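You operate a simulated robot arm through the tools that you are given. There is no shell and no other tool.

You are at the controls of a simulated robot arm. One attempt, no reset.

## Task
Pull the press slide out and prove the link's bush flush with the depth gauge.
Fine: the gauge must show 0.0 mm; gauge back, link in the grey tray, press lever left up. Set down upright: depth gauge.

Only the result counts: the job must be done as asked and must still hold three seconds after the hand-in. Knocking over, shifting, dropping, spilling or breaking anything else fails it.

## Robot
A 7-joint arm with a fingered hand, fixed in place. Base frame: the origin is at the foot of the arm, x ahead of it, y to its left, z up. Units: m, rad, N and s.
Its first joint turns from -2.897 to 2.897 rad. Payload 4.7 kg.
Tool frame: the origin (TCP) lies between the finger pads and is the grasp point; the fingertips stand 0.036 m ahead of it; z points along the fingers, y is the line along which they close. Largest opening 0.12 m; the body of the gripper starts 0.042 m behind the TCP. The gripper is a hand of 5 fingers: y runs from the thumb to the fingers, the wrist lies at [-0.018, -0.122, -0.21] in the tool frame, and closing takes about 1.5 s.
Orientation is that of the tool frame in the base frame, as a unit quaternion [x, y, z, w]. With the fingers straight down and the wrist toward the robot, the tool's x, y and z point along [0, 1, 0], [1, 0, 0] and [0, 0, -1] of the base frame.

## Interface
- The arm moves only by the tool move_arm. Its argument "targets" is a list of rows, each a list of 2 entries, a list of its own where there are three numbers: the shift along the tool's x, y, z in cm, then the turn, a rotation vector about the tool's x, y, z in rad. In form: [[[tx, ty, tz], [rx, ry, rz]], ...]. A call has 1 to 20 rows; each row is the pose to reach, as a shift and turn from the pose commanded when the call began, along the tool's axes at that moment. "grip" is the gripper command, from -1 (shut) to 1 (fully open), values between in proportion, set as the call begins (left out, the last holds). Each row takes 0.2 s and may step no farther than 0.05 m and 0.15 rad from the row before; otherwise, or with a gripper value out of range, the whole call is refused. A pose out of reach is approached as far as the arm can. The call stops where the force on the tool passes 40 N (or 10 N more than at its start, if that is more) or the arm is blocked; 0.2 s more then pass. Each finger travels about 0.045 m/s and halts on what it meets, pressing with about 33 N; the grip force reading is that of the motor and also rises with nothing between the fingers. The clock runs only during rows and for 0.2 s after the last one: add rows that repeat a pose to give the fingers time. It gives the time, the measured TCP pose, the force on the tool (base axes), the opening and the grip force at its end, in the units of the frame above (readings bear some noise), with the torque about the TCP (base axes, N m) and any sound that the robot's microphone picked up.
- Cameras (640 x 400 px; columns grow to the right, rows downward): "scene" is fixed at [0.3999, 0.5007, 1.6048]; the picture's right is [0.78, 0.62, 0.00], its down [0.53, -0.67, -0.52] and it looks along [-0.32, 0.41, -0.85] (base axes); focal length 214 px, centre (320, 200). "wrist" rides on the gripper at [0.073, -0.091, -0.143] in the tool frame; the picture's right is [-0.80, 0.28, -0.53], its down [-0.53, -0.73, 0.42] and it looks along [-0.27, 0.62, 0.74] (tool axes); focal length 234 px, centre (320, 200). There is no depth. A picture from a camera that has moved, and an enlarged one, comes with that camera's place and axes in the base frame and with its lens.
- get_image(camera): a new picture of that camera. It takes no simulated time.
- set_fingers(index, middle, ring, little, thumb_bend, thumb_turn): sets how far each is bent, from 0 (flat) to 1 (curled in); at 0.3 the hand is open as for a grip, at 0.7 the pads meet at the TCP. One left out holds its place. A second passes; each finger stops where it meets its share of the squeeze, and holds until it gets a number again. A gripper value or a shape takes the hand back. It gives what a move gives, with no picture; readings hold the bend of each and the force on index, middle, ring, little, thumb and palm. thumb_turn goes from beside the hand (0) to across from the fingers (1), as for a grip.
- hand_shape(shape): the hand has 5 fingers and takes this shape, open, in about a second: jaw (thumb against the fingers, like two jaws); tri (thumb and two fingers); tip (a fingertip pinch); poke (one finger out to press); point (the index stretched); flat (the hand flat); cup (the hand cupped); fist (a fist). The gripper value then closes the fingers along that shape, each until it touches; the sizes above hold for jaw. It gives what a move gives, with no picture.
- inspect(camera, box): a new picture of the part [left, top, right, bottom] of that camera's present view, enlarged. It takes no simulated time.
- job_done(): hands the job in; it is judged then, once.

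Nothing tells you positions but the pictures and the camera data. Unless the task says otherwise, let go and move clear before handing in.

The tools are called after "Call:" by a JSON object that holds its "op" and its "data". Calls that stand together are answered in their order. move_arm: Moves the arm, as the interface text tells. Its arguments: {"type":"object","properties":{"targets":{"type":"array","items":{"type":"array"}},"grip":{"type":"number"}},"required":["targets"]} The other tools are called the same way: hand_shape (shape) gives the hand a shape; set_fingers (index, middle, ring, little, thumb_bend, thumb_turn) moves the fingers one by one; get_image (camera) takes a picture; inspect (camera, box) takes an enlarged picture of a part of a camera's view; job_done () hands the job in.

At the start:

```text
clock: 0.0
tcp_pos: [0.1217, 0.467, 1.12]
tcp_rot: [0.707, 0.707, 0.001, -0.001]
wrist_force: [0.2, -1.2, 0.2]
wrist_torque: [0.03, -0.02, 0.01]
finger_gap: 0.1198
gripper_force: 0.0
shape: jaw
bend: [0.3, 0.3, 0.3, 0.3, 0.3, 0.98]
finger forces: [0.0, 0.1, 0.0, 0.0, 0.0, 0.0]
```

scene: 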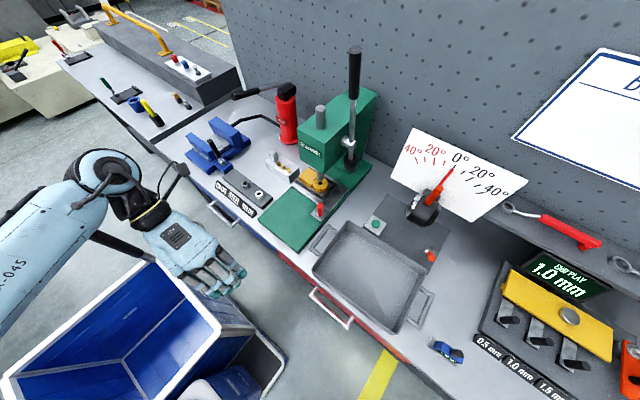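
wrist: 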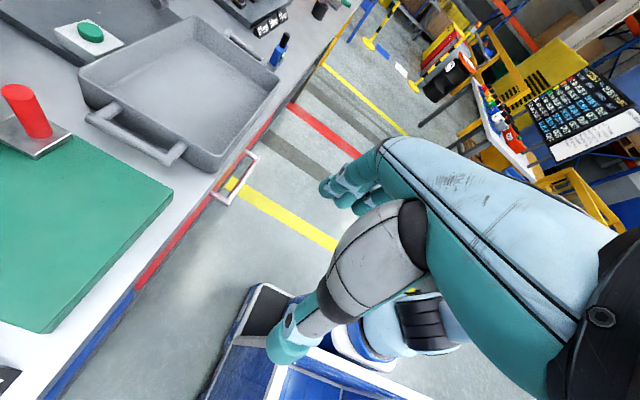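

I see a bench with a green arbor press, a slide with a red knob, a grey tray, and gauges to the right. I'll look closer before I move anything.

Call:
{"op": "inspect", "data": {"camera": "scene", "box": [200, 120, 400, 260]}}

Call:
{"op": "inspect", "data": {"camera": "scene", "box": [440, 180, 640, 400]}}

Call:
{"op": "inspect", "data": {"camera": "scene", "box": [340, 120, 540, 260]}}

Call:
{"op": "inspect", "data": {"camera": "scene", "box": [40, 0, 260, 140]}}

Call:
{"op": "inspect", "data": {"camera": "scene", "box": [220, 30, 400, 150]}}

```text
2.86 times, centred on (300, 190) of scene
camera zoom: at [0.3999, 0.5007, 1.6048], right [0.78, 0.62, 0.0], down [0.53, -0.67, -0.52], along [-0.32, 0.41, -0.85], focal length 613 px, centre (377, 229)
```

zoom: 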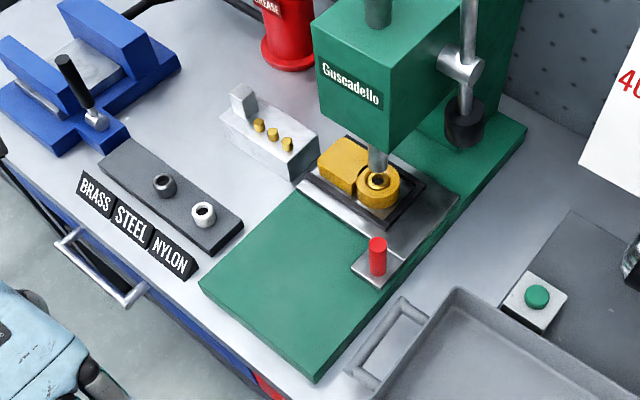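

```text
1.82 times, centred on (540, 290) of scene
camera zoom: at [0.3999, 0.5007, 1.6048], right [0.78, 0.62, 0.0], down [0.53, -0.67, -0.52], along [-0.32, 0.41, -0.85], focal length 390 px, centre (-80, 36)
```

zoom: 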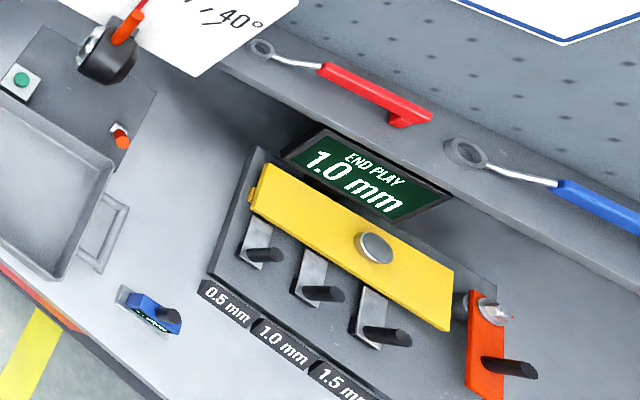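

```text
2.86 times, centred on (440, 190) of scene
camera zoom: at [0.3999, 0.5007, 1.6048], right [0.78, 0.62, 0.0], down [0.53, -0.67, -0.52], along [-0.32, 0.41, -0.85], focal length 613 px, centre (-23, 229)
```

zoom: 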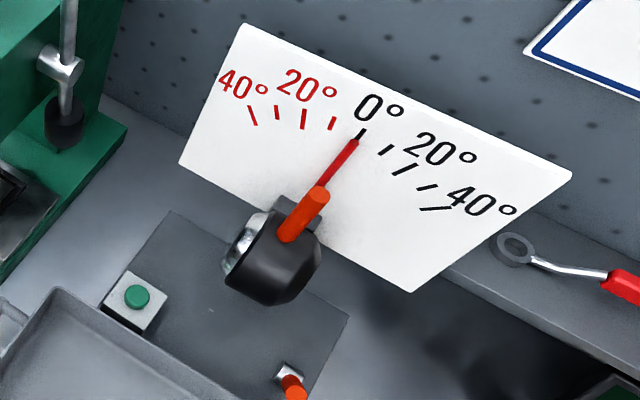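

```text
2.86 times, centred on (150, 70) of scene
camera zoom: at [0.3999, 0.5007, 1.6048], right [0.78, 0.62, 0.0], down [0.53, -0.67, -0.52], along [-0.32, 0.41, -0.85], focal length 613 px, centre (806, 571)
```

zoom: 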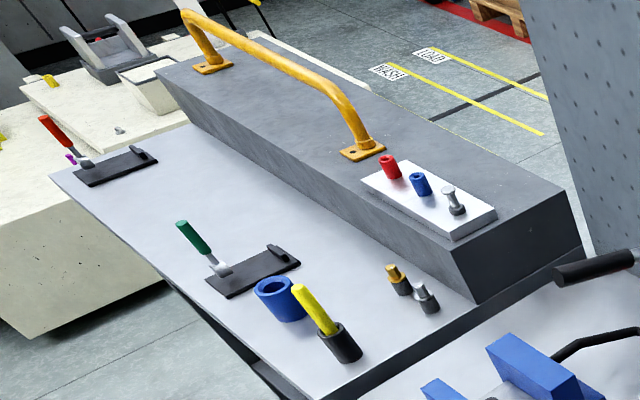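

```text
3.33 times, centred on (310, 90) of scene
camera zoom: at [0.3999, 0.5007, 1.6048], right [0.78, 0.62, 0.0], down [0.53, -0.67, -0.52], along [-0.32, 0.41, -0.85], focal length 715 px, centre (353, 567)
```

zoom: 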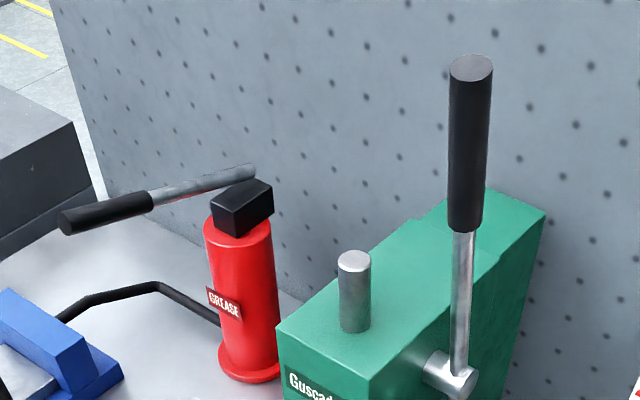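

The blue item near (448,352) looks like the depth gauge. I'll zoom in on it and on the link in the press slide.

Call:
{"op": "inspect", "data": {"camera": "scene", "box": [410, 325, 490, 375]}}

Call:
{"op": "inspect", "data": {"camera": "scene", "box": [280, 155, 360, 225]}}

Call:
{"op": "inspect", "data": {"camera": "scene", "box": [300, 200, 460, 340]}}

Call:
{"op": "inspect", "data": {"camera": "wrist", "box": [0, 0, 320, 200]}}

```text
8.00 times, centred on (450, 350) of scene
camera zoom: at [0.3999, 0.5007, 1.6048], right [0.78, 0.62, 0.0], down [0.53, -0.67, -0.52], along [-0.32, 0.41, -0.85], focal length 1716 px, centre (-720, -1000)
```

zoom: 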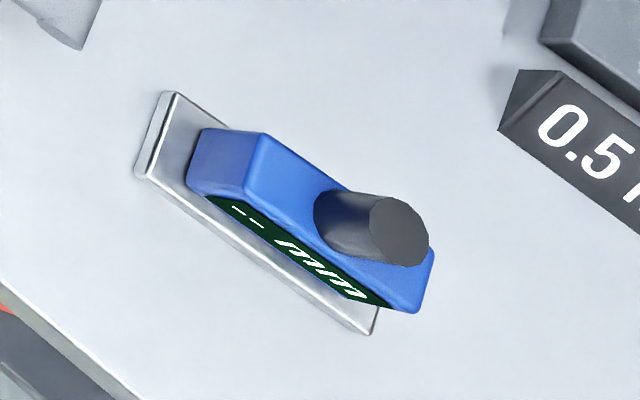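

```text
5.71 times, centred on (320, 190) of scene
camera zoom: at [0.3999, 0.5007, 1.6048], right [0.78, 0.62, 0.0], down [0.53, -0.67, -0.52], along [-0.32, 0.41, -0.85], focal length 1226 px, centre (320, 257)
```

zoom: 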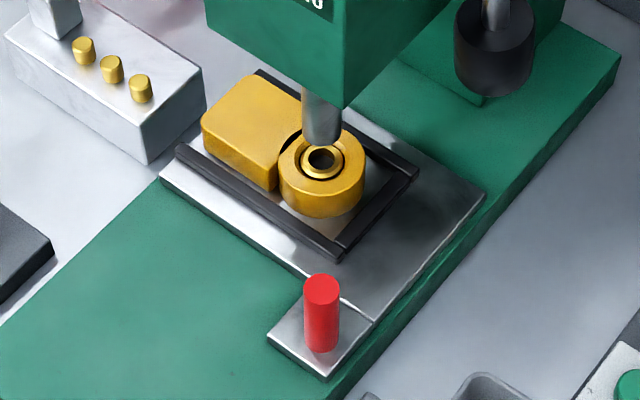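

```text
2.86 times, centred on (380, 270) of scene
camera zoom: at [0.3999, 0.5007, 1.6048], right [0.78, 0.62, 0.0], down [0.53, -0.67, -0.52], along [-0.32, 0.41, -0.85], focal length 613 px, centre (149, 0)
```

zoom: 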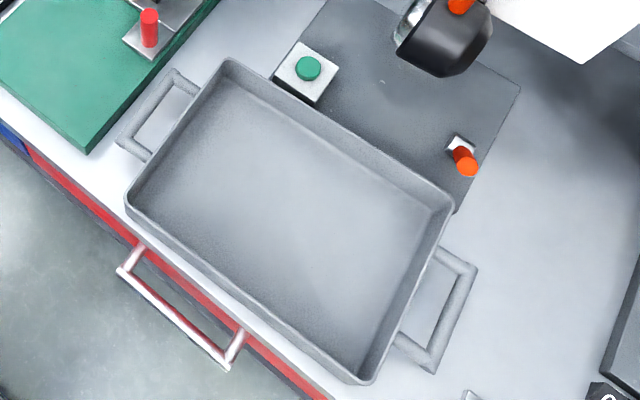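

```text
2.00 times, centred on (160, 100) of wrist
camera zoom: at [0.0299, 0.5399, 1.2631], right [0.28, -0.8, 0.53], down [-0.73, -0.53, -0.42], along [0.62, -0.27, -0.74], focal length 468 px, centre (640, 400)
```

zoom: 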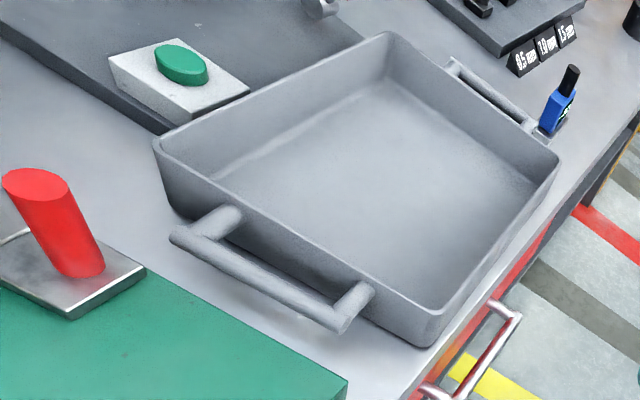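

The bench runs along x at y≈0.6–1.1, with its surface at z≈0.845. The slide knob is near (0.175, 0.79, 0.965) and the gauge near (0.71, 0.68). I'll yaw the hand so the wrist is toward the robot and look at the press with the wrist camera.

Call:
{"op": "move_arm", "data": {"targets": [[[0, 0, 0], [0, 0, -0.143]], [[0, 0, 0], [0, 0, -0.286]], [[0, 0, 0], [0, 0, -0.429]], [[0, 0, 0], [0, 0, -0.571]], [[0, 0, 0], [0, 0, -0.714]], [[0, 0, 0], [0, 0, -0.857]], [[0, 0, 0], [0, 0, -1.0]], [[0, 0, 0], [0, 0, -1.143]], [[0, 0, 0], [0, 0, -1.286]], [[0, 0, 0], [0, 0, -1.428]], [[0, 0, 0], [0, 0, -1.571]]]}}

Call:
{"op": "get_image", "data": {"camera": "wrist"}}

Call:
{"op": "get_image", "data": {"camera": "scene"}}

```text
clock: 2.4
tcp_pos: [0.1233, 0.4683, 1.1208]
tcp_rot: [-0.001, 1.0, 0.001, 0.0]
wrist_force: [0.0, 0.4, 0.2]
wrist_torque: [-0.01, -0.01, -0.02]
finger_gap: 0.1197
gripper_force: 0.0
shape: jaw
bend: [0.3, 0.3, 0.3, 0.3, 0.3, 0.98]
finger forces: [0.0, 0.0, 0.0, 0.0, 0.0, 0.1]
```

```text
taken
camera wrist: at [0.0488, 0.3755, 1.2628], right [0.8, 0.28, 0.53], down [0.53, -0.73, -0.42], along [0.26, 0.62, -0.74], focal length 234 px, centre (320, 200)
```

wrist: 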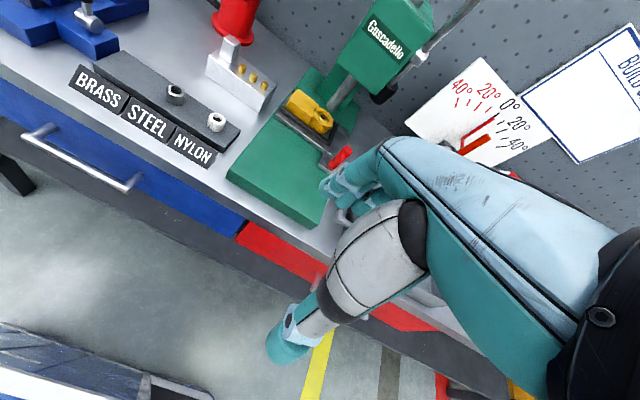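

```text
taken
```

scene: 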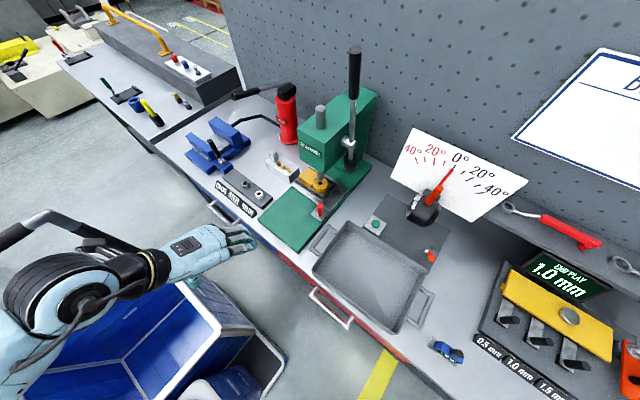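

The hand is turned and its axes are now x→−X, y→+Y, z→−Z. I'll move closer to the press front for a better look.

Call:
{"op": "move_arm", "data": {"targets": [[[0, 4, 0], [0, 0, 0]], [[0, 8, 0], [0, 0, 0]], [[0, 12, 0], [0, 0, 0]]]}}

Call:
{"op": "get_image", "data": {"camera": "wrist"}}

Call:
{"op": "inspect", "data": {"camera": "wrist", "box": [200, 40, 400, 165]}}

Call:
{"op": "get_image", "data": {"camera": "scene"}}

```text
clock: 3.2
tcp_pos: [0.1226, 0.5893, 1.1227]
tcp_rot: [0.0, 1.0, 0.001, 0.0]
wrist_force: [0.2, -0.8, 0.6]
wrist_torque: [0.02, -0.01, 0.01]
finger_gap: 0.12
gripper_force: 0.0
shape: jaw
bend: [0.3, 0.3, 0.3, 0.3, 0.3, 0.98]
finger forces: [0.0, 0.0, 0.0, 0.0, 0.0, 0.0]
```

```text
taken
camera wrist: at [0.0498, 0.4972, 1.2647], right [0.8, 0.28, 0.53], down [0.53, -0.73, -0.43], along [0.27, 0.62, -0.74], focal length 234 px, centre (320, 200)
```

wrist: 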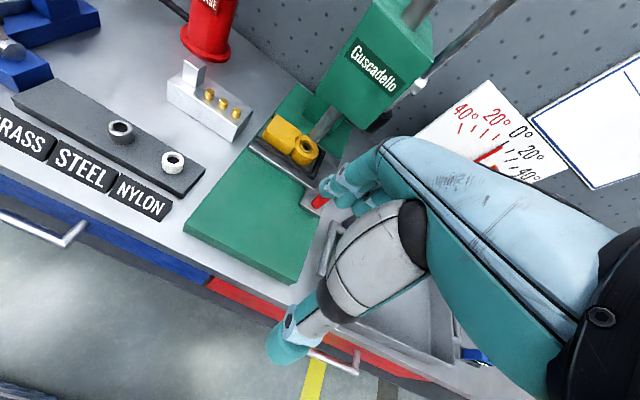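

```text
3.20 times, centred on (300, 102) of wrist
camera zoom: at [0.0498, 0.4972, 1.2647], right [0.8, 0.28, 0.53], down [0.53, -0.73, -0.43], along [0.27, 0.62, -0.74], focal length 749 px, centre (384, 512)
```

zoom: 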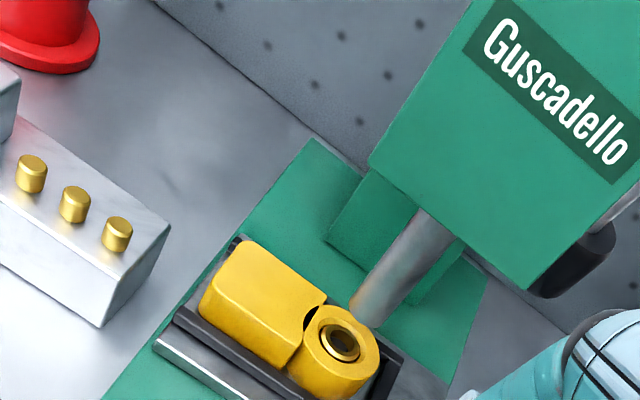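

```text
taken
```

scene: 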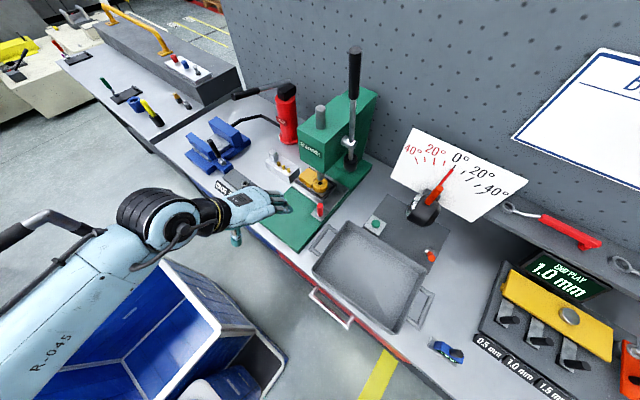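

Call:
{"op": "inspect", "data": {"camera": "wrist", "box": [270, 120, 350, 215]}}

Call:
{"op": "move_arm", "data": {"targets": [[[4, 1, 2], [0, 0, 0]], [[8, 2, 4], [0, 0, 0]], [[12, 3, 5], [0, 0, 0]]]}}

Call:
{"op": "get_image", "data": {"camera": "wrist"}}

Call:
{"op": "inspect", "data": {"camera": "wrist", "box": [300, 80, 460, 180]}}

```text
4.21 times, centred on (310, 168) of wrist
camera zoom: at [0.0498, 0.4972, 1.2647], right [0.8, 0.28, 0.53], down [0.53, -0.73, -0.43], along [0.27, 0.62, -0.74], focal length 986 px, centre (362, 337)
```

zoom: 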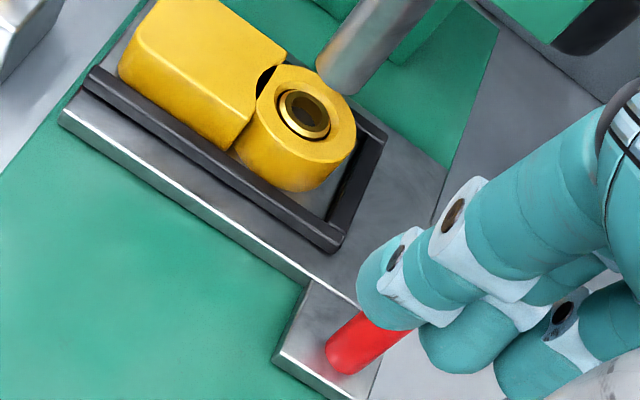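

```text
clock: 4.0
tcp_pos: [0.0026, 0.619, 1.0705]
tcp_rot: [0.0, 1.0, 0.001, 0.0]
wrist_force: [0.5, -0.2, 0.5]
wrist_torque: [0.04, 0.03, 0.0]
finger_gap: 0.1197
gripper_force: 0.1
shape: jaw
bend: [0.3, 0.3, 0.3, 0.3, 0.3, 0.98]
finger forces: [0.1, 0.0, 0.0, 0.0, 0.0, 0.0]
```

```text
taken
camera wrist: at [-0.0713, 0.527, 1.2132], right [0.8, 0.28, 0.53], down [0.53, -0.73, -0.42], along [0.27, 0.62, -0.74], focal length 234 px, centre (320, 200)
```

wrist: 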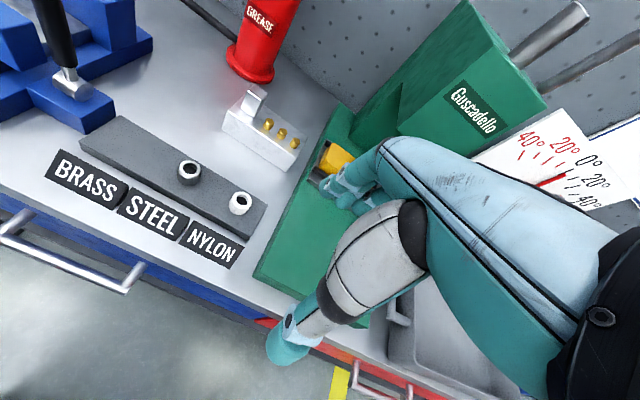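

```text
4.00 times, centred on (380, 130) of wrist
camera zoom: at [-0.0713, 0.527, 1.2132], right [0.8, 0.28, 0.53], down [0.53, -0.73, -0.42], along [0.27, 0.62, -0.74], focal length 937 px, centre (80, 480)
```

zoom: 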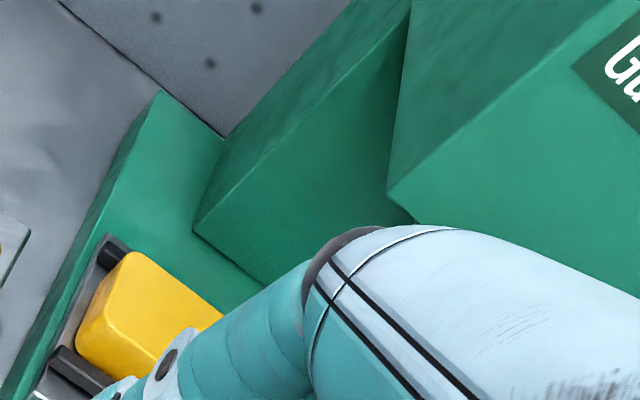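

I need to be further right (+x) so the hand doesn't hide the slide.

Call:
{"op": "move_arm", "data": {"targets": [[[-5, 0, 0], [0, 0, 0]], [[-10, 0, 0], [0, 0, 0]], [[-15, 0, 0], [0, 0, 0]], [[-20, 0, 0], [0, 0, 0]], [[-24, 0, 0], [0, 0, 0]]]}}

Call:
{"op": "get_image", "data": {"camera": "wrist"}}

Call:
{"op": "get_image", "data": {"camera": "scene"}}

```text
clock: 5.2
tcp_pos: [0.2447, 0.6187, 1.0706]
tcp_rot: [-0.001, 1.0, 0.0, 0.0]
wrist_force: [0.6, -0.7, 0.6]
wrist_torque: [0.0, 0.02, -0.02]
finger_gap: 0.1199
gripper_force: 0.0
shape: jaw
bend: [0.3, 0.3, 0.3, 0.3, 0.3, 0.98]
finger forces: [0.1, 0.1, 0.1, 0.0, 0.1, 0.1]
```

```text
taken
camera wrist: at [0.1709, 0.5268, 1.2128], right [0.8, 0.28, 0.53], down [0.53, -0.73, -0.42], along [0.27, 0.62, -0.74], focal length 234 px, centre (320, 200)
```

wrist: 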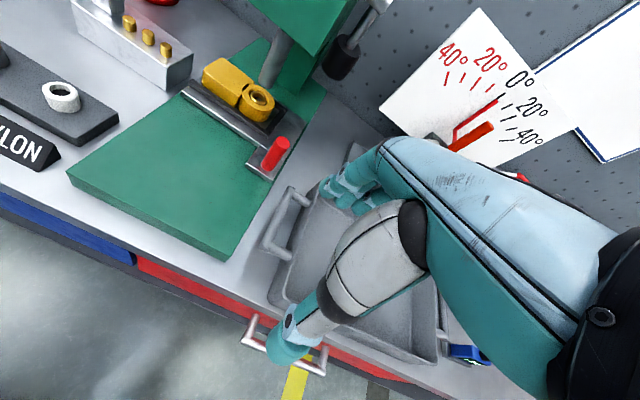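

```text
taken
```

scene: 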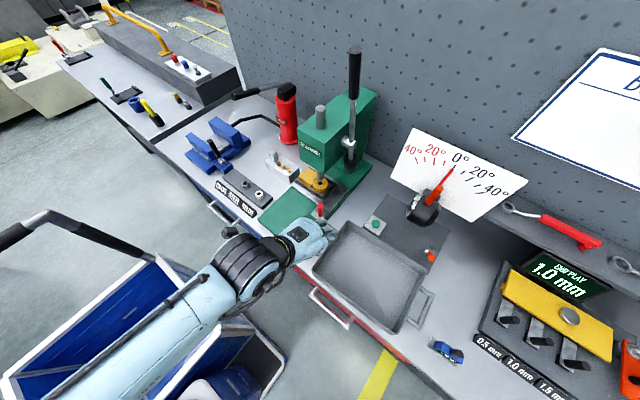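

Call:
{"op": "inspect", "data": {"camera": "wrist", "box": [170, 40, 330, 190]}}

Call:
{"op": "inspect", "data": {"camera": "wrist", "box": [200, 50, 300, 120]}}

```text
2.67 times, centred on (250, 115) of wrist
camera zoom: at [0.1709, 0.5268, 1.2128], right [0.8, 0.28, 0.53], down [0.53, -0.73, -0.42], along [0.27, 0.62, -0.74], focal length 624 px, centre (507, 427)
```

zoom: 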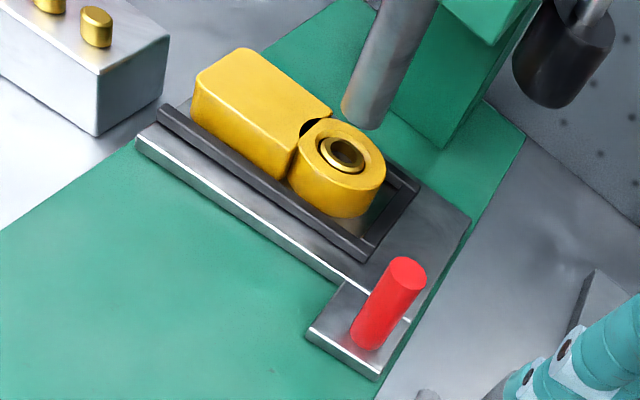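

```text
5.71 times, centred on (250, 85) of wrist
camera zoom: at [0.1709, 0.5268, 1.2128], right [0.8, 0.28, 0.53], down [0.53, -0.73, -0.42], along [0.27, 0.62, -0.74], focal length 1338 px, centre (720, 857)
```

zoom: 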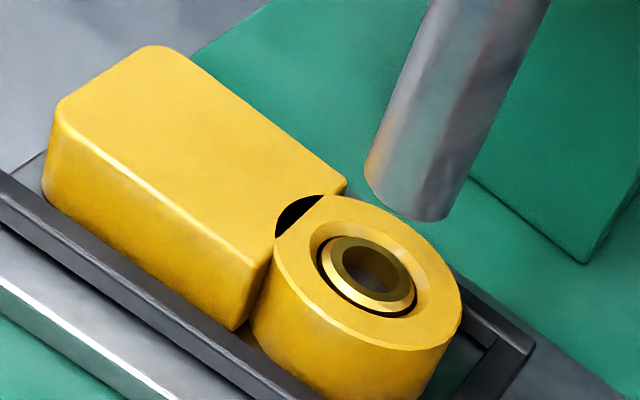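

Call:
{"op": "inspect", "data": {"camera": "scene", "box": [270, 190, 370, 280]}}

```text
4.44 times, centred on (320, 235) of scene
camera zoom: at [0.3999, 0.5007, 1.6048], right [0.78, 0.62, 0.0], down [0.53, -0.67, -0.52], along [-0.32, 0.41, -0.85], focal length 953 px, centre (320, 44)
```

zoom: 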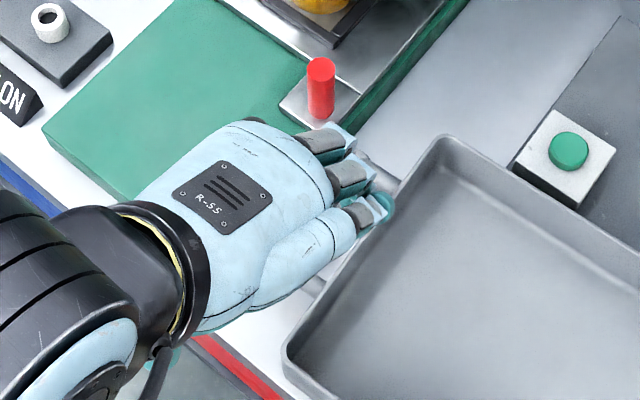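

The knob is at about (0.1745, 0.79) with its top at z≈0.966, and the press head is at y≥0.838, z≥1.07. I'll narrow the jaw and stage just in front of the knob.

Call:
{"op": "move_arm", "data": {"grip": 0.2, "targets": [[[3, 2, 1.5], [0, 0, 0]], [[6.5, 5, 3], [0, 0, 0]], [[6.5, 9, 5], [0, 0, 0]], [[6.5, 12, 5], [0, 0, 0]], [[6.5, 12, 5], [0, 0, 0]]]}}

Call:
{"op": "get_image", "data": {"camera": "wrist"}}

Call:
{"op": "inspect", "data": {"camera": "scene", "box": [270, 150, 370, 240]}}

```text
clock: 6.4
tcp_pos: [0.1781, 0.7381, 1.0211]
tcp_rot: [0.0, 1.0, -0.001, 0.0]
wrist_force: [0.0, 0.1, 0.5]
wrist_torque: [0.0, 0.0, 0.01]
finger_gap: 0.0725
gripper_force: 0.2
shape: jaw
bend: [0.74, 0.41, 0.38, 0.42, 0.66, 1.0]
finger forces: [0.0, 0.0, 0.0, 0.1, 0.0, 0.0]
```

```text
taken
camera wrist: at [0.104, 0.6473, 1.1634], right [0.8, 0.28, 0.53], down [0.53, -0.73, -0.42], along [0.27, 0.62, -0.74], focal length 234 px, centre (320, 200)
```

wrist: 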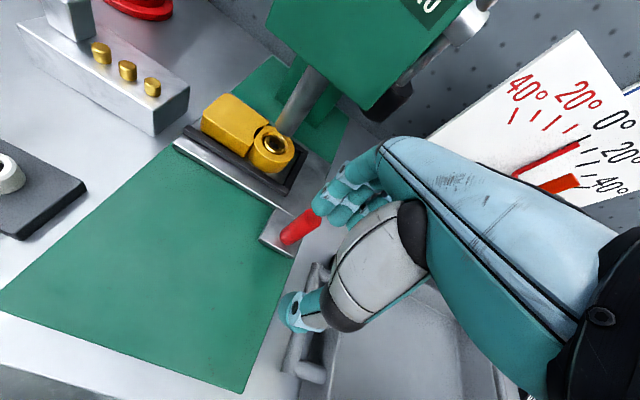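

```text
4.44 times, centred on (320, 195) of scene
camera zoom: at [0.3999, 0.5007, 1.6048], right [0.78, 0.62, 0.0], down [0.53, -0.67, -0.52], along [-0.32, 0.41, -0.85], focal length 953 px, centre (320, 222)
```

zoom: 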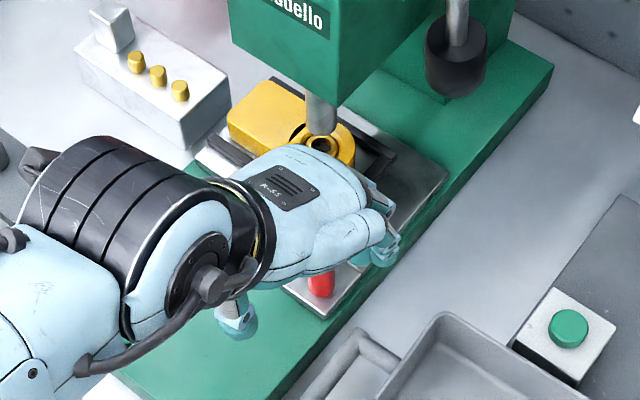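

To avoid the press head, I'll come in from the right side at low height: down beside the knob, then sideways with the knob entering between thumb and fingers.

Call:
{"op": "move_arm", "data": {"grip": 0.2, "targets": [[[-4.6, 0, 0], [0, 0, 0]], [[-9.2, 0, 0], [0, 0, 0]], [[-9.2, 2.6, 3.3], [0, 0, 0]], [[-9.2, 5.2, 6.6], [0, 0, 0]], [[-9.2, 5.2, 6.6], [0, 0, 0]]]}}

Call:
{"op": "get_image", "data": {"camera": "wrist"}}

Call:
{"op": "inspect", "data": {"camera": "scene", "box": [270, 150, 370, 240]}}

```text
clock: 7.6
tcp_pos: [0.2684, 0.7919, 0.9569]
tcp_rot: [0.001, 1.0, 0.001, 0.0]
wrist_force: [0.3, -1.4, 8.3]
wrist_torque: [-0.37, 0.02, 0.0]
finger_gap: 0.0733
gripper_force: 0.0
shape: jaw
bend: [0.74, 0.41, 0.38, 0.42, 0.65, 1.0]
finger forces: [0.0, 0.0, 0.1, 0.1, 7.1, 0.0]
```

```text
taken
camera wrist: at [0.1957, 0.6996, 1.0982], right [0.8, 0.28, 0.53], down [0.53, -0.73, -0.43], along [0.27, 0.62, -0.74], focal length 234 px, centre (320, 200)
```

wrist: 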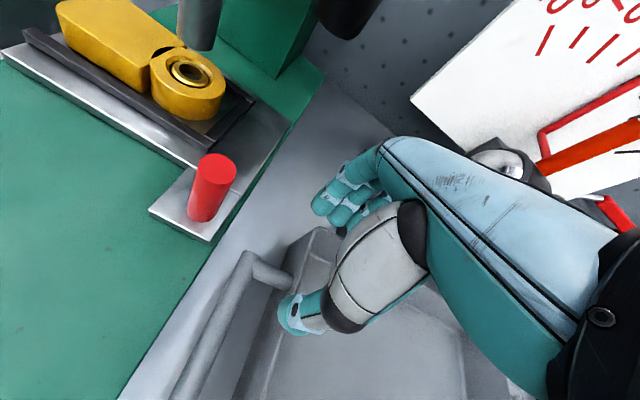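

```text
4.44 times, centred on (320, 195) of scene
camera zoom: at [0.3999, 0.5007, 1.6048], right [0.78, 0.62, 0.0], down [0.53, -0.67, -0.52], along [-0.32, 0.41, -0.85], focal length 953 px, centre (320, 222)
```

zoom: 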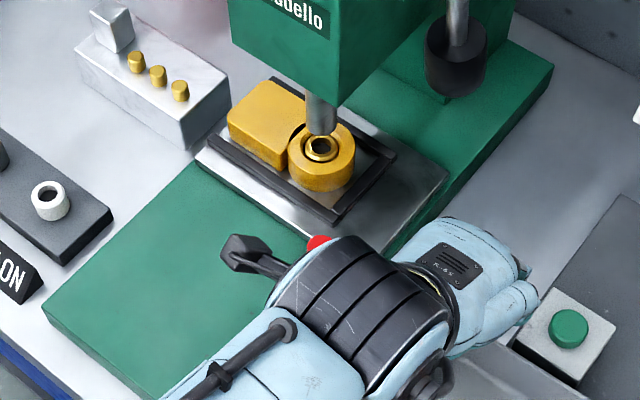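

The thumb is touching the tray with about 7 N, so I'm lifting straight off it.

Call:
{"op": "move_arm", "data": {"targets": [[[0, 0, -2], [0, 0, 0]], [[0, 0, -4], [0, 0, 0]]]}}

Call:
{"op": "inspect", "data": {"camera": "wrist", "box": [140, 100, 380, 400]}}

Call:
{"op": "get_image", "data": {"camera": "scene"}}

```text
clock: 8.2
tcp_pos: [0.2696, 0.7905, 0.995]
tcp_rot: [0.0, 1.0, 0.0, 0.001]
wrist_force: [-1.0, 0.1, -1.0]
wrist_torque: [-0.04, 0.02, -0.02]
finger_gap: 0.0722
gripper_force: 0.0
shape: jaw
bend: [0.74, 0.41, 0.38, 0.42, 0.65, 1.0]
finger forces: [0.1, 0.0, 0.1, 0.0, 0.0, 0.0]
```

```text
1.33 times, centred on (260, 250) of wrist
camera zoom: at [0.1955, 0.6988, 1.1366], right [0.8, 0.28, 0.53], down [0.53, -0.73, -0.42], along [0.27, 0.62, -0.74], focal length 312 px, centre (400, 133)
```

zoom: 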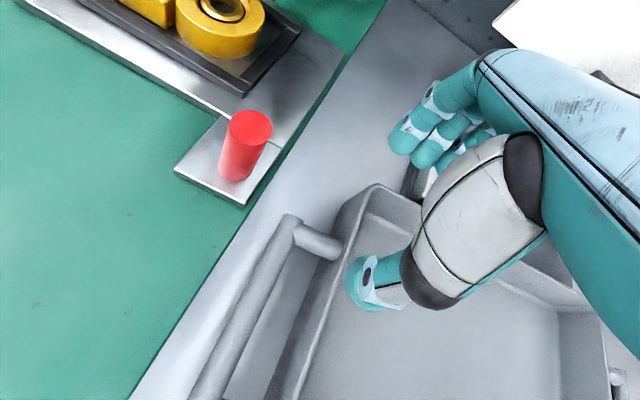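

```text
taken
```

scene: 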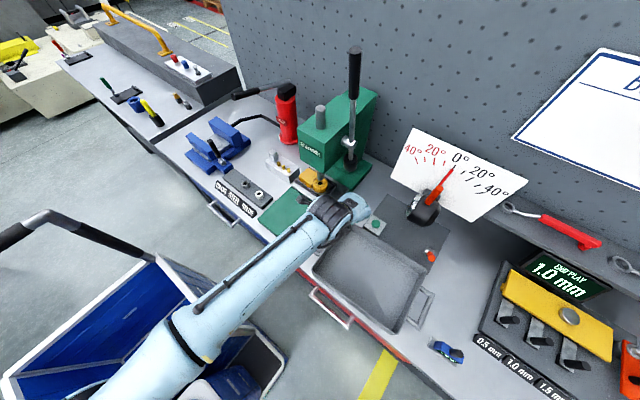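

Hooking the knob from behind with the opened fingers and pulling toward −y looks cleaner than pinching it. I'll open the hand and stage above at (0.17, 0.755, 1.03).

Call:
{"op": "move_arm", "data": {"grip": 1, "targets": [[[0, -3.5, -3.5], [0, 0, 0]], [[3, -3.5, -3.5], [0, 0, 0]], [[6.5, -3.5, -3.5], [0, 0, 0]], [[10, -3.5, -3.5], [0, 0, 0]], [[10, -3.5, -3.5], [0, 0, 0]]]}}

Call:
{"op": "get_image", "data": {"camera": "wrist"}}

Call:
{"op": "inspect", "data": {"camera": "scene", "box": [270, 150, 370, 240]}}

```text
clock: 9.4
tcp_pos: [0.1689, 0.7562, 1.0273]
tcp_rot: [0.0, 1.0, 0.0, 0.001]
wrist_force: [0.5, 0.1, -0.8]
wrist_torque: [-0.04, 0.01, 0.0]
finger_gap: 0.1197
gripper_force: 0.0
shape: jaw
bend: [0.3, 0.3, 0.3, 0.3, 0.3, 0.98]
finger forces: [0.0, 0.1, 0.1, 0.0, 0.1, 0.0]
```

```text
taken
camera wrist: at [0.0946, 0.6637, 1.1692], right [0.8, 0.28, 0.53], down [0.53, -0.73, -0.42], along [0.27, 0.62, -0.74], focal length 234 px, centre (320, 200)
```

wrist: 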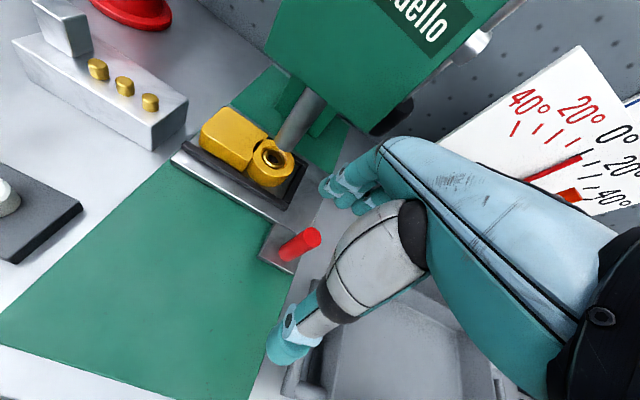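

```text
4.44 times, centred on (320, 195) of scene
camera zoom: at [0.3999, 0.5007, 1.6048], right [0.78, 0.62, 0.0], down [0.53, -0.67, -0.52], along [-0.32, 0.41, -0.85], focal length 953 px, centre (320, 222)
```

zoom: 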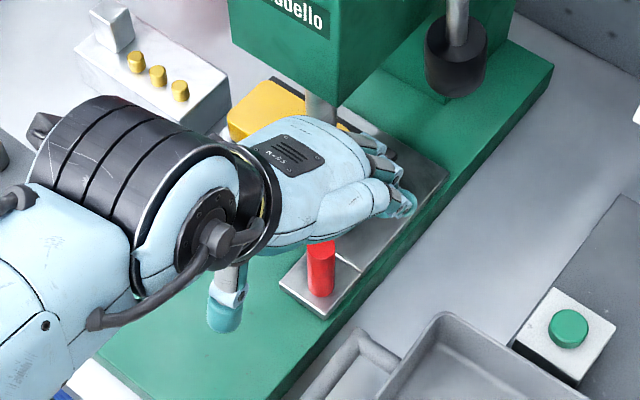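

Call:
{"op": "move_arm", "data": {"targets": [[[0, 0, 2.5], [0, 0, 0]], [[0, 0, 5], [0, 0, 0]], [[0, 0, 6.5], [0, 0, 0]]]}}

Call:
{"op": "get_image", "data": {"camera": "wrist"}}

Call:
{"op": "inspect", "data": {"camera": "scene", "box": [270, 150, 370, 240]}}

```text
clock: 10.2
tcp_pos: [0.1693, 0.7545, 0.964]
tcp_rot: [0.001, 1.0, 0.0, 0.0]
wrist_force: [0.2, 1.0, 0.0]
wrist_torque: [0.03, -0.01, 0.01]
finger_gap: 0.1196
gripper_force: 0.0
shape: jaw
bend: [0.3, 0.3, 0.3, 0.3, 0.3, 0.98]
finger forces: [0.0, 0.0, 0.1, 0.1, 0.1, 0.1]
```

```text
taken
camera wrist: at [0.0947, 0.6636, 1.1059], right [0.8, 0.28, 0.53], down [0.53, -0.73, -0.42], along [0.27, 0.62, -0.74], focal length 234 px, centre (320, 200)
```

wrist: 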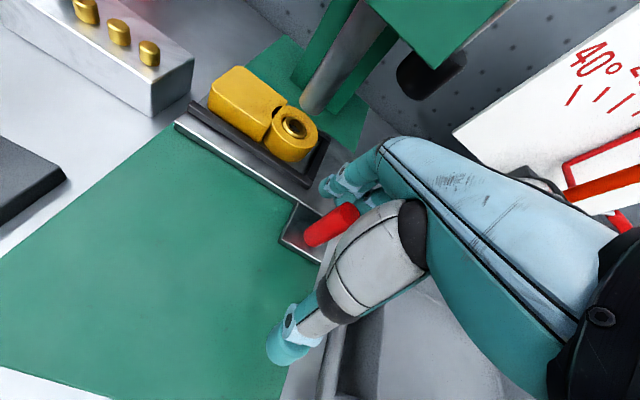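

```text
4.44 times, centred on (320, 195) of scene
camera zoom: at [0.3999, 0.5007, 1.6048], right [0.78, 0.62, 0.0], down [0.53, -0.67, -0.52], along [-0.32, 0.41, -0.85], focal length 953 px, centre (320, 222)
```

zoom: 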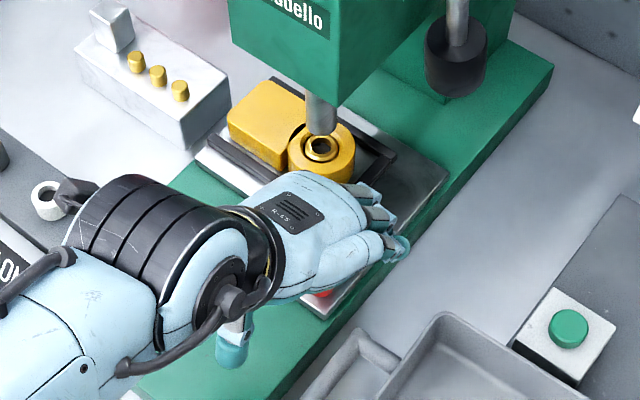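

The knob sits between thumb and fingers. I'll lower slightly more and pull toward −y gently.

Call:
{"op": "move_arm", "data": {"targets": [[[0, 0, 1.3], [0, 0, 0]], [[0, -1, 1.3], [0, 0, 0]], [[0, -2, 1.3], [0, 0, 0]], [[0, -3, 1.3], [0, 0, 0]], [[0, -4, 1.3], [0, 0, 0]], [[0, -5, 1.3], [0, 0, 0]]]}}

Call:
{"op": "get_image", "data": {"camera": "wrist"}}

Call:
{"op": "inspect", "data": {"camera": "scene", "box": [270, 150, 370, 240]}}

```text
clock: 11.6
tcp_pos: [0.1682, 0.7054, 0.9527]
tcp_rot: [0.0, 1.0, -0.001, 0.001]
wrist_force: [-7.2, -0.5, 0.7]
wrist_torque: [0.08, -0.15, 0.37]
finger_gap: 0.1197
gripper_force: 0.1
shape: jaw
bend: [0.3, 0.3, 0.3, 0.3, 0.3, 0.98]
finger forces: [7.0, 0.0, 0.0, 0.1, 0.0, 0.0]
```

```text
taken
camera wrist: at [0.0942, 0.6129, 1.0945], right [0.8, 0.28, 0.53], down [0.53, -0.73, -0.42], along [0.27, 0.62, -0.74], focal length 234 px, centre (320, 200)
```

wrist: 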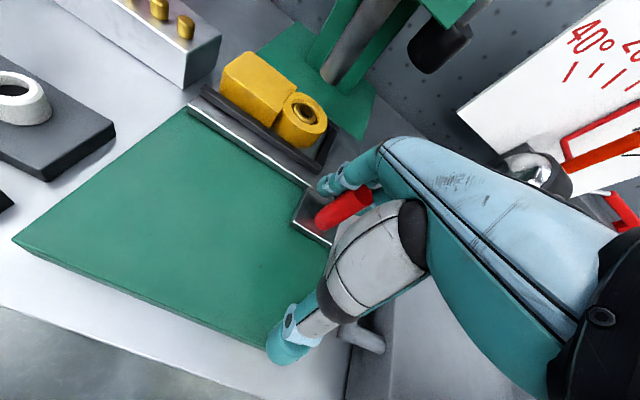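

```text
4.44 times, centred on (320, 195) of scene
camera zoom: at [0.3999, 0.5007, 1.6048], right [0.78, 0.62, 0.0], down [0.53, -0.67, -0.52], along [-0.32, 0.41, -0.85], focal length 953 px, centre (320, 222)
```

zoom: 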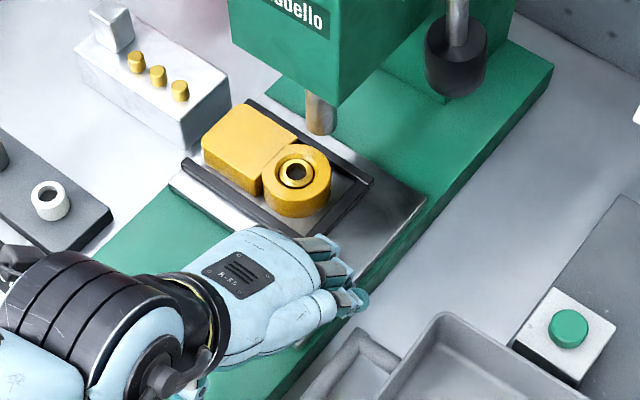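

The slide has moved about 3 cm, and the knob is held between index and middle. I'll continue pulling.

Call:
{"op": "move_arm", "data": {"targets": [[[0.2, -1.5, 0], [0, 0, 0]], [[0.3, -3, 0], [0, 0, 0]], [[0.3, -4.5, 0], [0, 0, 0]], [[0.3, -6, 0], [0, 0, 0]]]}}

Call:
{"op": "get_image", "data": {"camera": "wrist"}}

Call:
{"op": "inspect", "data": {"camera": "scene", "box": [250, 150, 370, 250]}}

```text
clock: 12.6
tcp_pos: [0.1666, 0.6432, 0.9514]
tcp_rot: [0.0, 1.0, 0.0, 0.0]
wrist_force: [-2.1, 0.0, 0.7]
wrist_torque: [0.03, -0.03, 0.1]
finger_gap: 0.1194
gripper_force: 0.1
shape: jaw
bend: [0.3, 0.3, 0.3, 0.3, 0.3, 0.98]
finger forces: [2.0, 0.0, 0.0, 0.1, 0.0, 0.1]
```

```text
taken
camera wrist: at [0.0928, 0.5517, 1.0943], right [0.8, 0.28, 0.53], down [0.53, -0.73, -0.42], along [0.27, 0.62, -0.74], focal length 234 px, centre (320, 200)
```

wrist: 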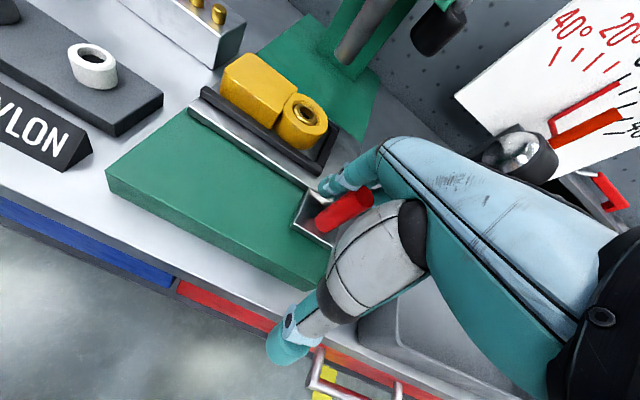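

```text
4.00 times, centred on (310, 200) of scene
camera zoom: at [0.3999, 0.5007, 1.6048], right [0.78, 0.62, 0.0], down [0.53, -0.67, -0.52], along [-0.32, 0.41, -0.85], focal length 858 px, centre (360, 200)
```

zoom: 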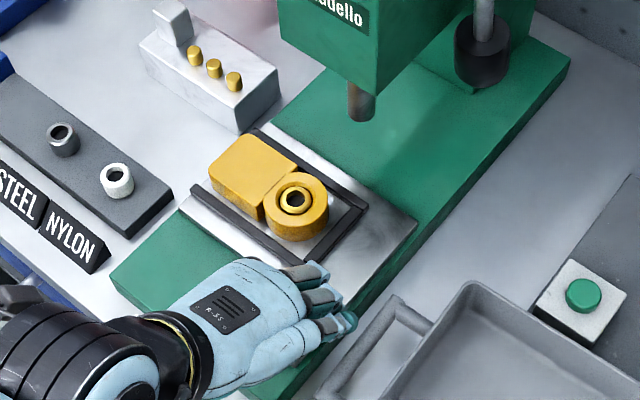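

Call:
{"op": "move_arm", "data": {"targets": [[[0, -1, 0], [0, 0, 0]], [[0, -2, 0], [0, 0, 0]], [[0, -3, 0], [0, 0, 0]]]}}

Call:
{"op": "get_image", "data": {"camera": "wrist"}}

Call:
{"op": "inspect", "data": {"camera": "scene", "box": [250, 150, 370, 250]}}

```text
clock: 13.4
tcp_pos: [0.1663, 0.614, 0.9517]
tcp_rot: [0.0, 1.0, -0.001, 0.0]
wrist_force: [-1.0, -0.2, 1.0]
wrist_torque: [0.02, -0.01, 0.07]
finger_gap: 0.1198
gripper_force: 0.2
shape: jaw
bend: [0.3, 0.3, 0.3, 0.3, 0.3, 0.98]
finger forces: [1.0, 0.0, 0.0, 0.1, 0.0, 0.1]
```

```text
taken
camera wrist: at [0.0919, 0.5223, 1.0937], right [0.8, 0.28, 0.53], down [0.53, -0.73, -0.42], along [0.27, 0.62, -0.74], focal length 234 px, centre (320, 200)
```

wrist: 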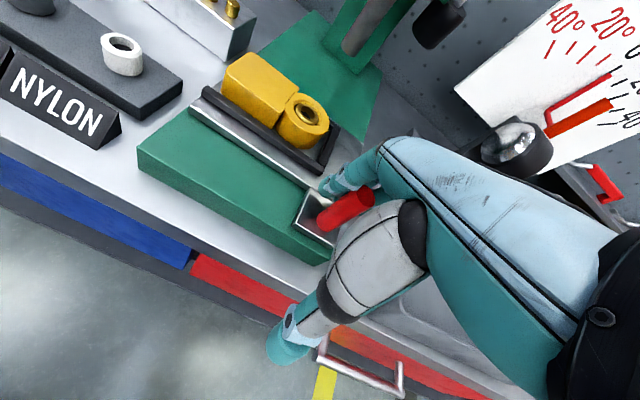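

```text
4.00 times, centred on (310, 200) of scene
camera zoom: at [0.3999, 0.5007, 1.6048], right [0.78, 0.62, 0.0], down [0.53, -0.67, -0.52], along [-0.32, 0.41, -0.85], focal length 858 px, centre (360, 200)
```

zoom: 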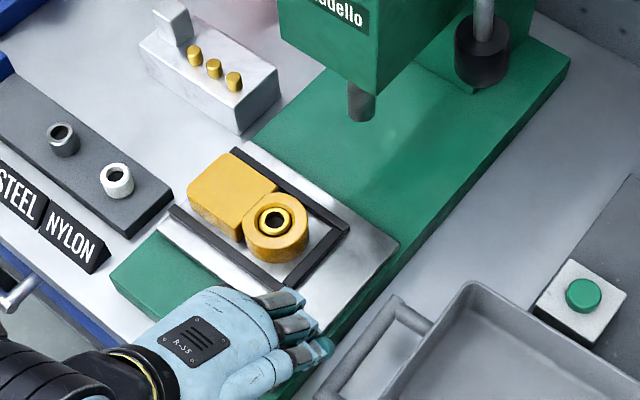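

Call:
{"op": "move_arm", "data": {"targets": [[[0, -0.7, 0], [0, 0, 0]], [[0, -1.4, 0], [0, 0, 0]], [[0, -2, 0], [0, 0, 0]]]}}

Call:
{"op": "inspect", "data": {"camera": "scene", "box": [250, 150, 370, 250]}}

```text
clock: 14.2
tcp_pos: [0.1657, 0.5954, 0.9516]
tcp_rot: [0.0, 1.0, 0.0, 0.0]
wrist_force: [-2.7, 0.4, -0.1]
wrist_torque: [-0.04, -0.11, 0.12]
finger_gap: 0.1199
gripper_force: 0.1
shape: jaw
bend: [0.3, 0.3, 0.3, 0.3, 0.3, 0.98]
finger forces: [3.0, 0.1, 0.1, 0.0, 0.0, 0.1]
```

```text
4.00 times, centred on (310, 200) of scene
camera zoom: at [0.3999, 0.5007, 1.6048], right [0.78, 0.62, 0.0], down [0.53, -0.67, -0.52], along [-0.32, 0.41, -0.85], focal length 858 px, centre (360, 200)
```

zoom: 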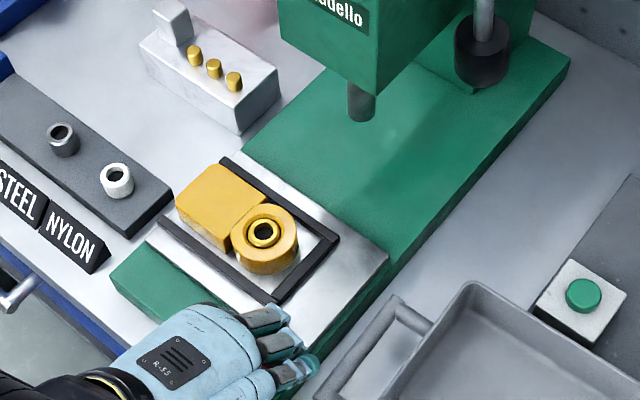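

Call:
{"op": "move_arm", "data": {"targets": [[[0, -0.7, 0], [0, 0, 0]], [[0, -1.4, 0], [0, 0, 0]], [[0, -2, 0], [0, 0, 0]]]}}

Call:
{"op": "inspect", "data": {"camera": "scene", "box": [250, 150, 370, 250]}}

Call:
{"op": "get_image", "data": {"camera": "wrist"}}

```text
clock: 15.0
tcp_pos: [0.1659, 0.5769, 0.9509]
tcp_rot: [0.0, 1.0, 0.0, 0.0]
wrist_force: [-3.9, 8.9, -1.0]
wrist_torque: [0.0, -0.01, 0.25]
finger_gap: 0.1199
gripper_force: 0.1
shape: jaw
bend: [0.29, 0.28, 0.3, 0.3, 0.3, 0.98]
finger forces: [3.4, 6.0, 0.0, 0.1, 0.0, 0.0]
```

```text
4.00 times, centred on (310, 200) of scene
camera zoom: at [0.3999, 0.5007, 1.6048], right [0.78, 0.62, 0.0], down [0.53, -0.67, -0.52], along [-0.32, 0.41, -0.85], focal length 858 px, centre (360, 200)
```

zoom: 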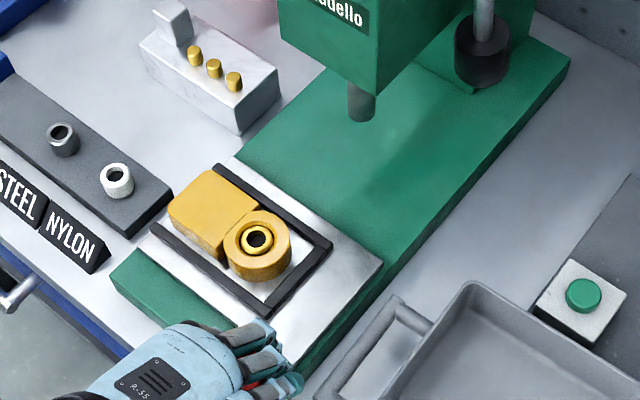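

```text
taken
camera wrist: at [0.0923, 0.4841, 1.0943], right [0.8, 0.28, 0.53], down [0.53, -0.73, -0.43], along [0.27, 0.62, -0.74], focal length 234 px, centre (320, 200)
```

wrist: 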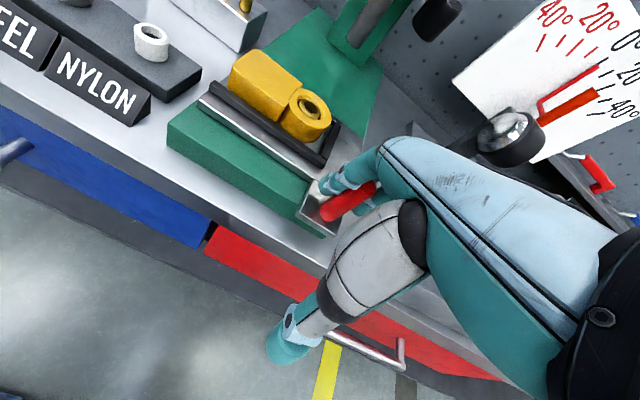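

The slide has hit its stop (9 N), and the bush is now near (0.099, 0.737, 0.93). I'll relieve the force, lift clear, and check the bush from closer.

Call:
{"op": "move_arm", "data": {"targets": [[[-0.2, 0.4, 0], [0, 0, 0]], [[-0.3, 0.4, -2], [0, 0, 0]], [[-0.3, 0.4, -5], [0, 0, 0]], [[-0.3, 0.4, -9], [0, 0, 0]], [[-3, 0.4, -12], [0, 0, 0]], [[-7, 0.4, -12], [0, 0, 0]]]}}

Call:
{"op": "get_image", "data": {"camera": "wrist"}}

Call:
{"op": "get_image", "data": {"camera": "scene"}}

```text
clock: 16.4
tcp_pos: [0.2348, 0.5795, 1.0721]
tcp_rot: [0.0, 1.0, 0.0, 0.0]
wrist_force: [-0.3, -0.5, 1.3]
wrist_torque: [0.03, -0.02, -0.01]
finger_gap: 0.1197
gripper_force: 0.1
shape: jaw
bend: [0.3, 0.3, 0.3, 0.3, 0.3, 0.98]
finger forces: [0.0, 0.0, 0.0, 0.1, 0.1, 0.0]
```

```text
taken
camera wrist: at [0.1618, 0.4878, 1.2148], right [0.8, 0.28, 0.53], down [0.53, -0.73, -0.42], along [0.27, 0.62, -0.74], focal length 234 px, centre (320, 200)
```

wrist: 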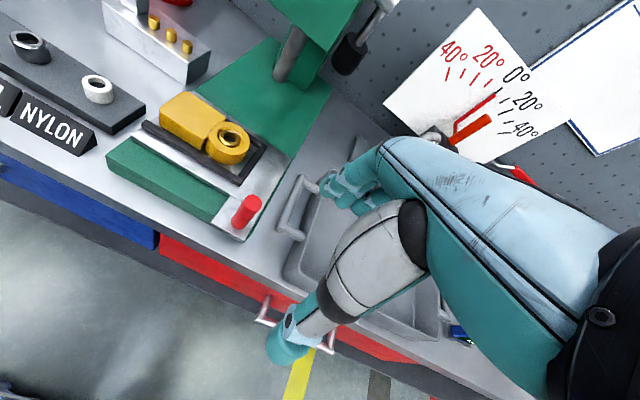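

```text
taken
```

scene: 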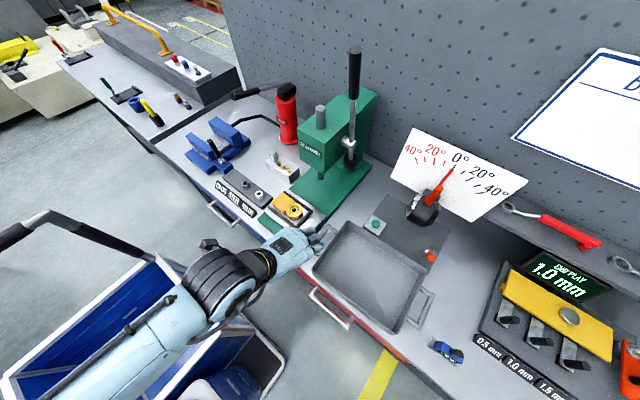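

Call:
{"op": "inspect", "data": {"camera": "wrist", "box": [150, 80, 280, 190]}}

Call:
{"op": "inspect", "data": {"camera": "scene", "box": [260, 180, 330, 230]}}

```text
3.64 times, centred on (215, 135) of wrist
camera zoom: at [0.1618, 0.4878, 1.2148], right [0.8, 0.28, 0.53], down [0.53, -0.73, -0.42], along [0.27, 0.62, -0.74], focal length 852 px, centre (702, 436)
```

zoom: 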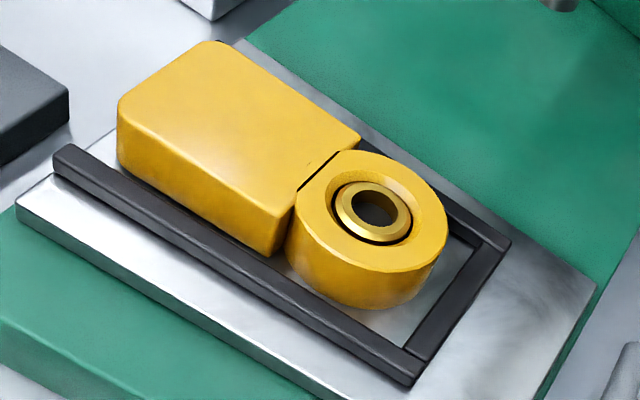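

```text
8.00 times, centred on (295, 205) of scene
camera zoom: at [0.3999, 0.5007, 1.6048], right [0.78, 0.62, 0.0], down [0.53, -0.67, -0.52], along [-0.32, 0.41, -0.85], focal length 1716 px, centre (520, 160)
```

zoom: 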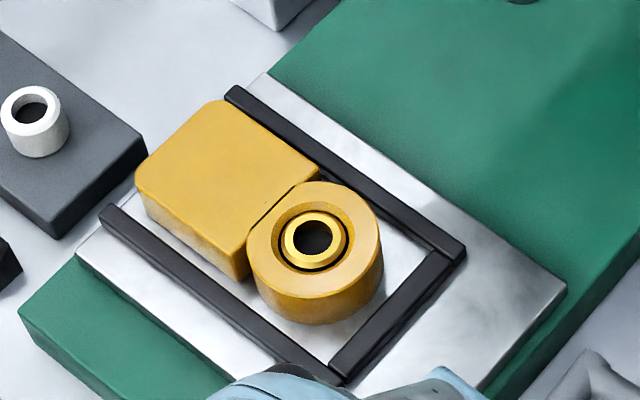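

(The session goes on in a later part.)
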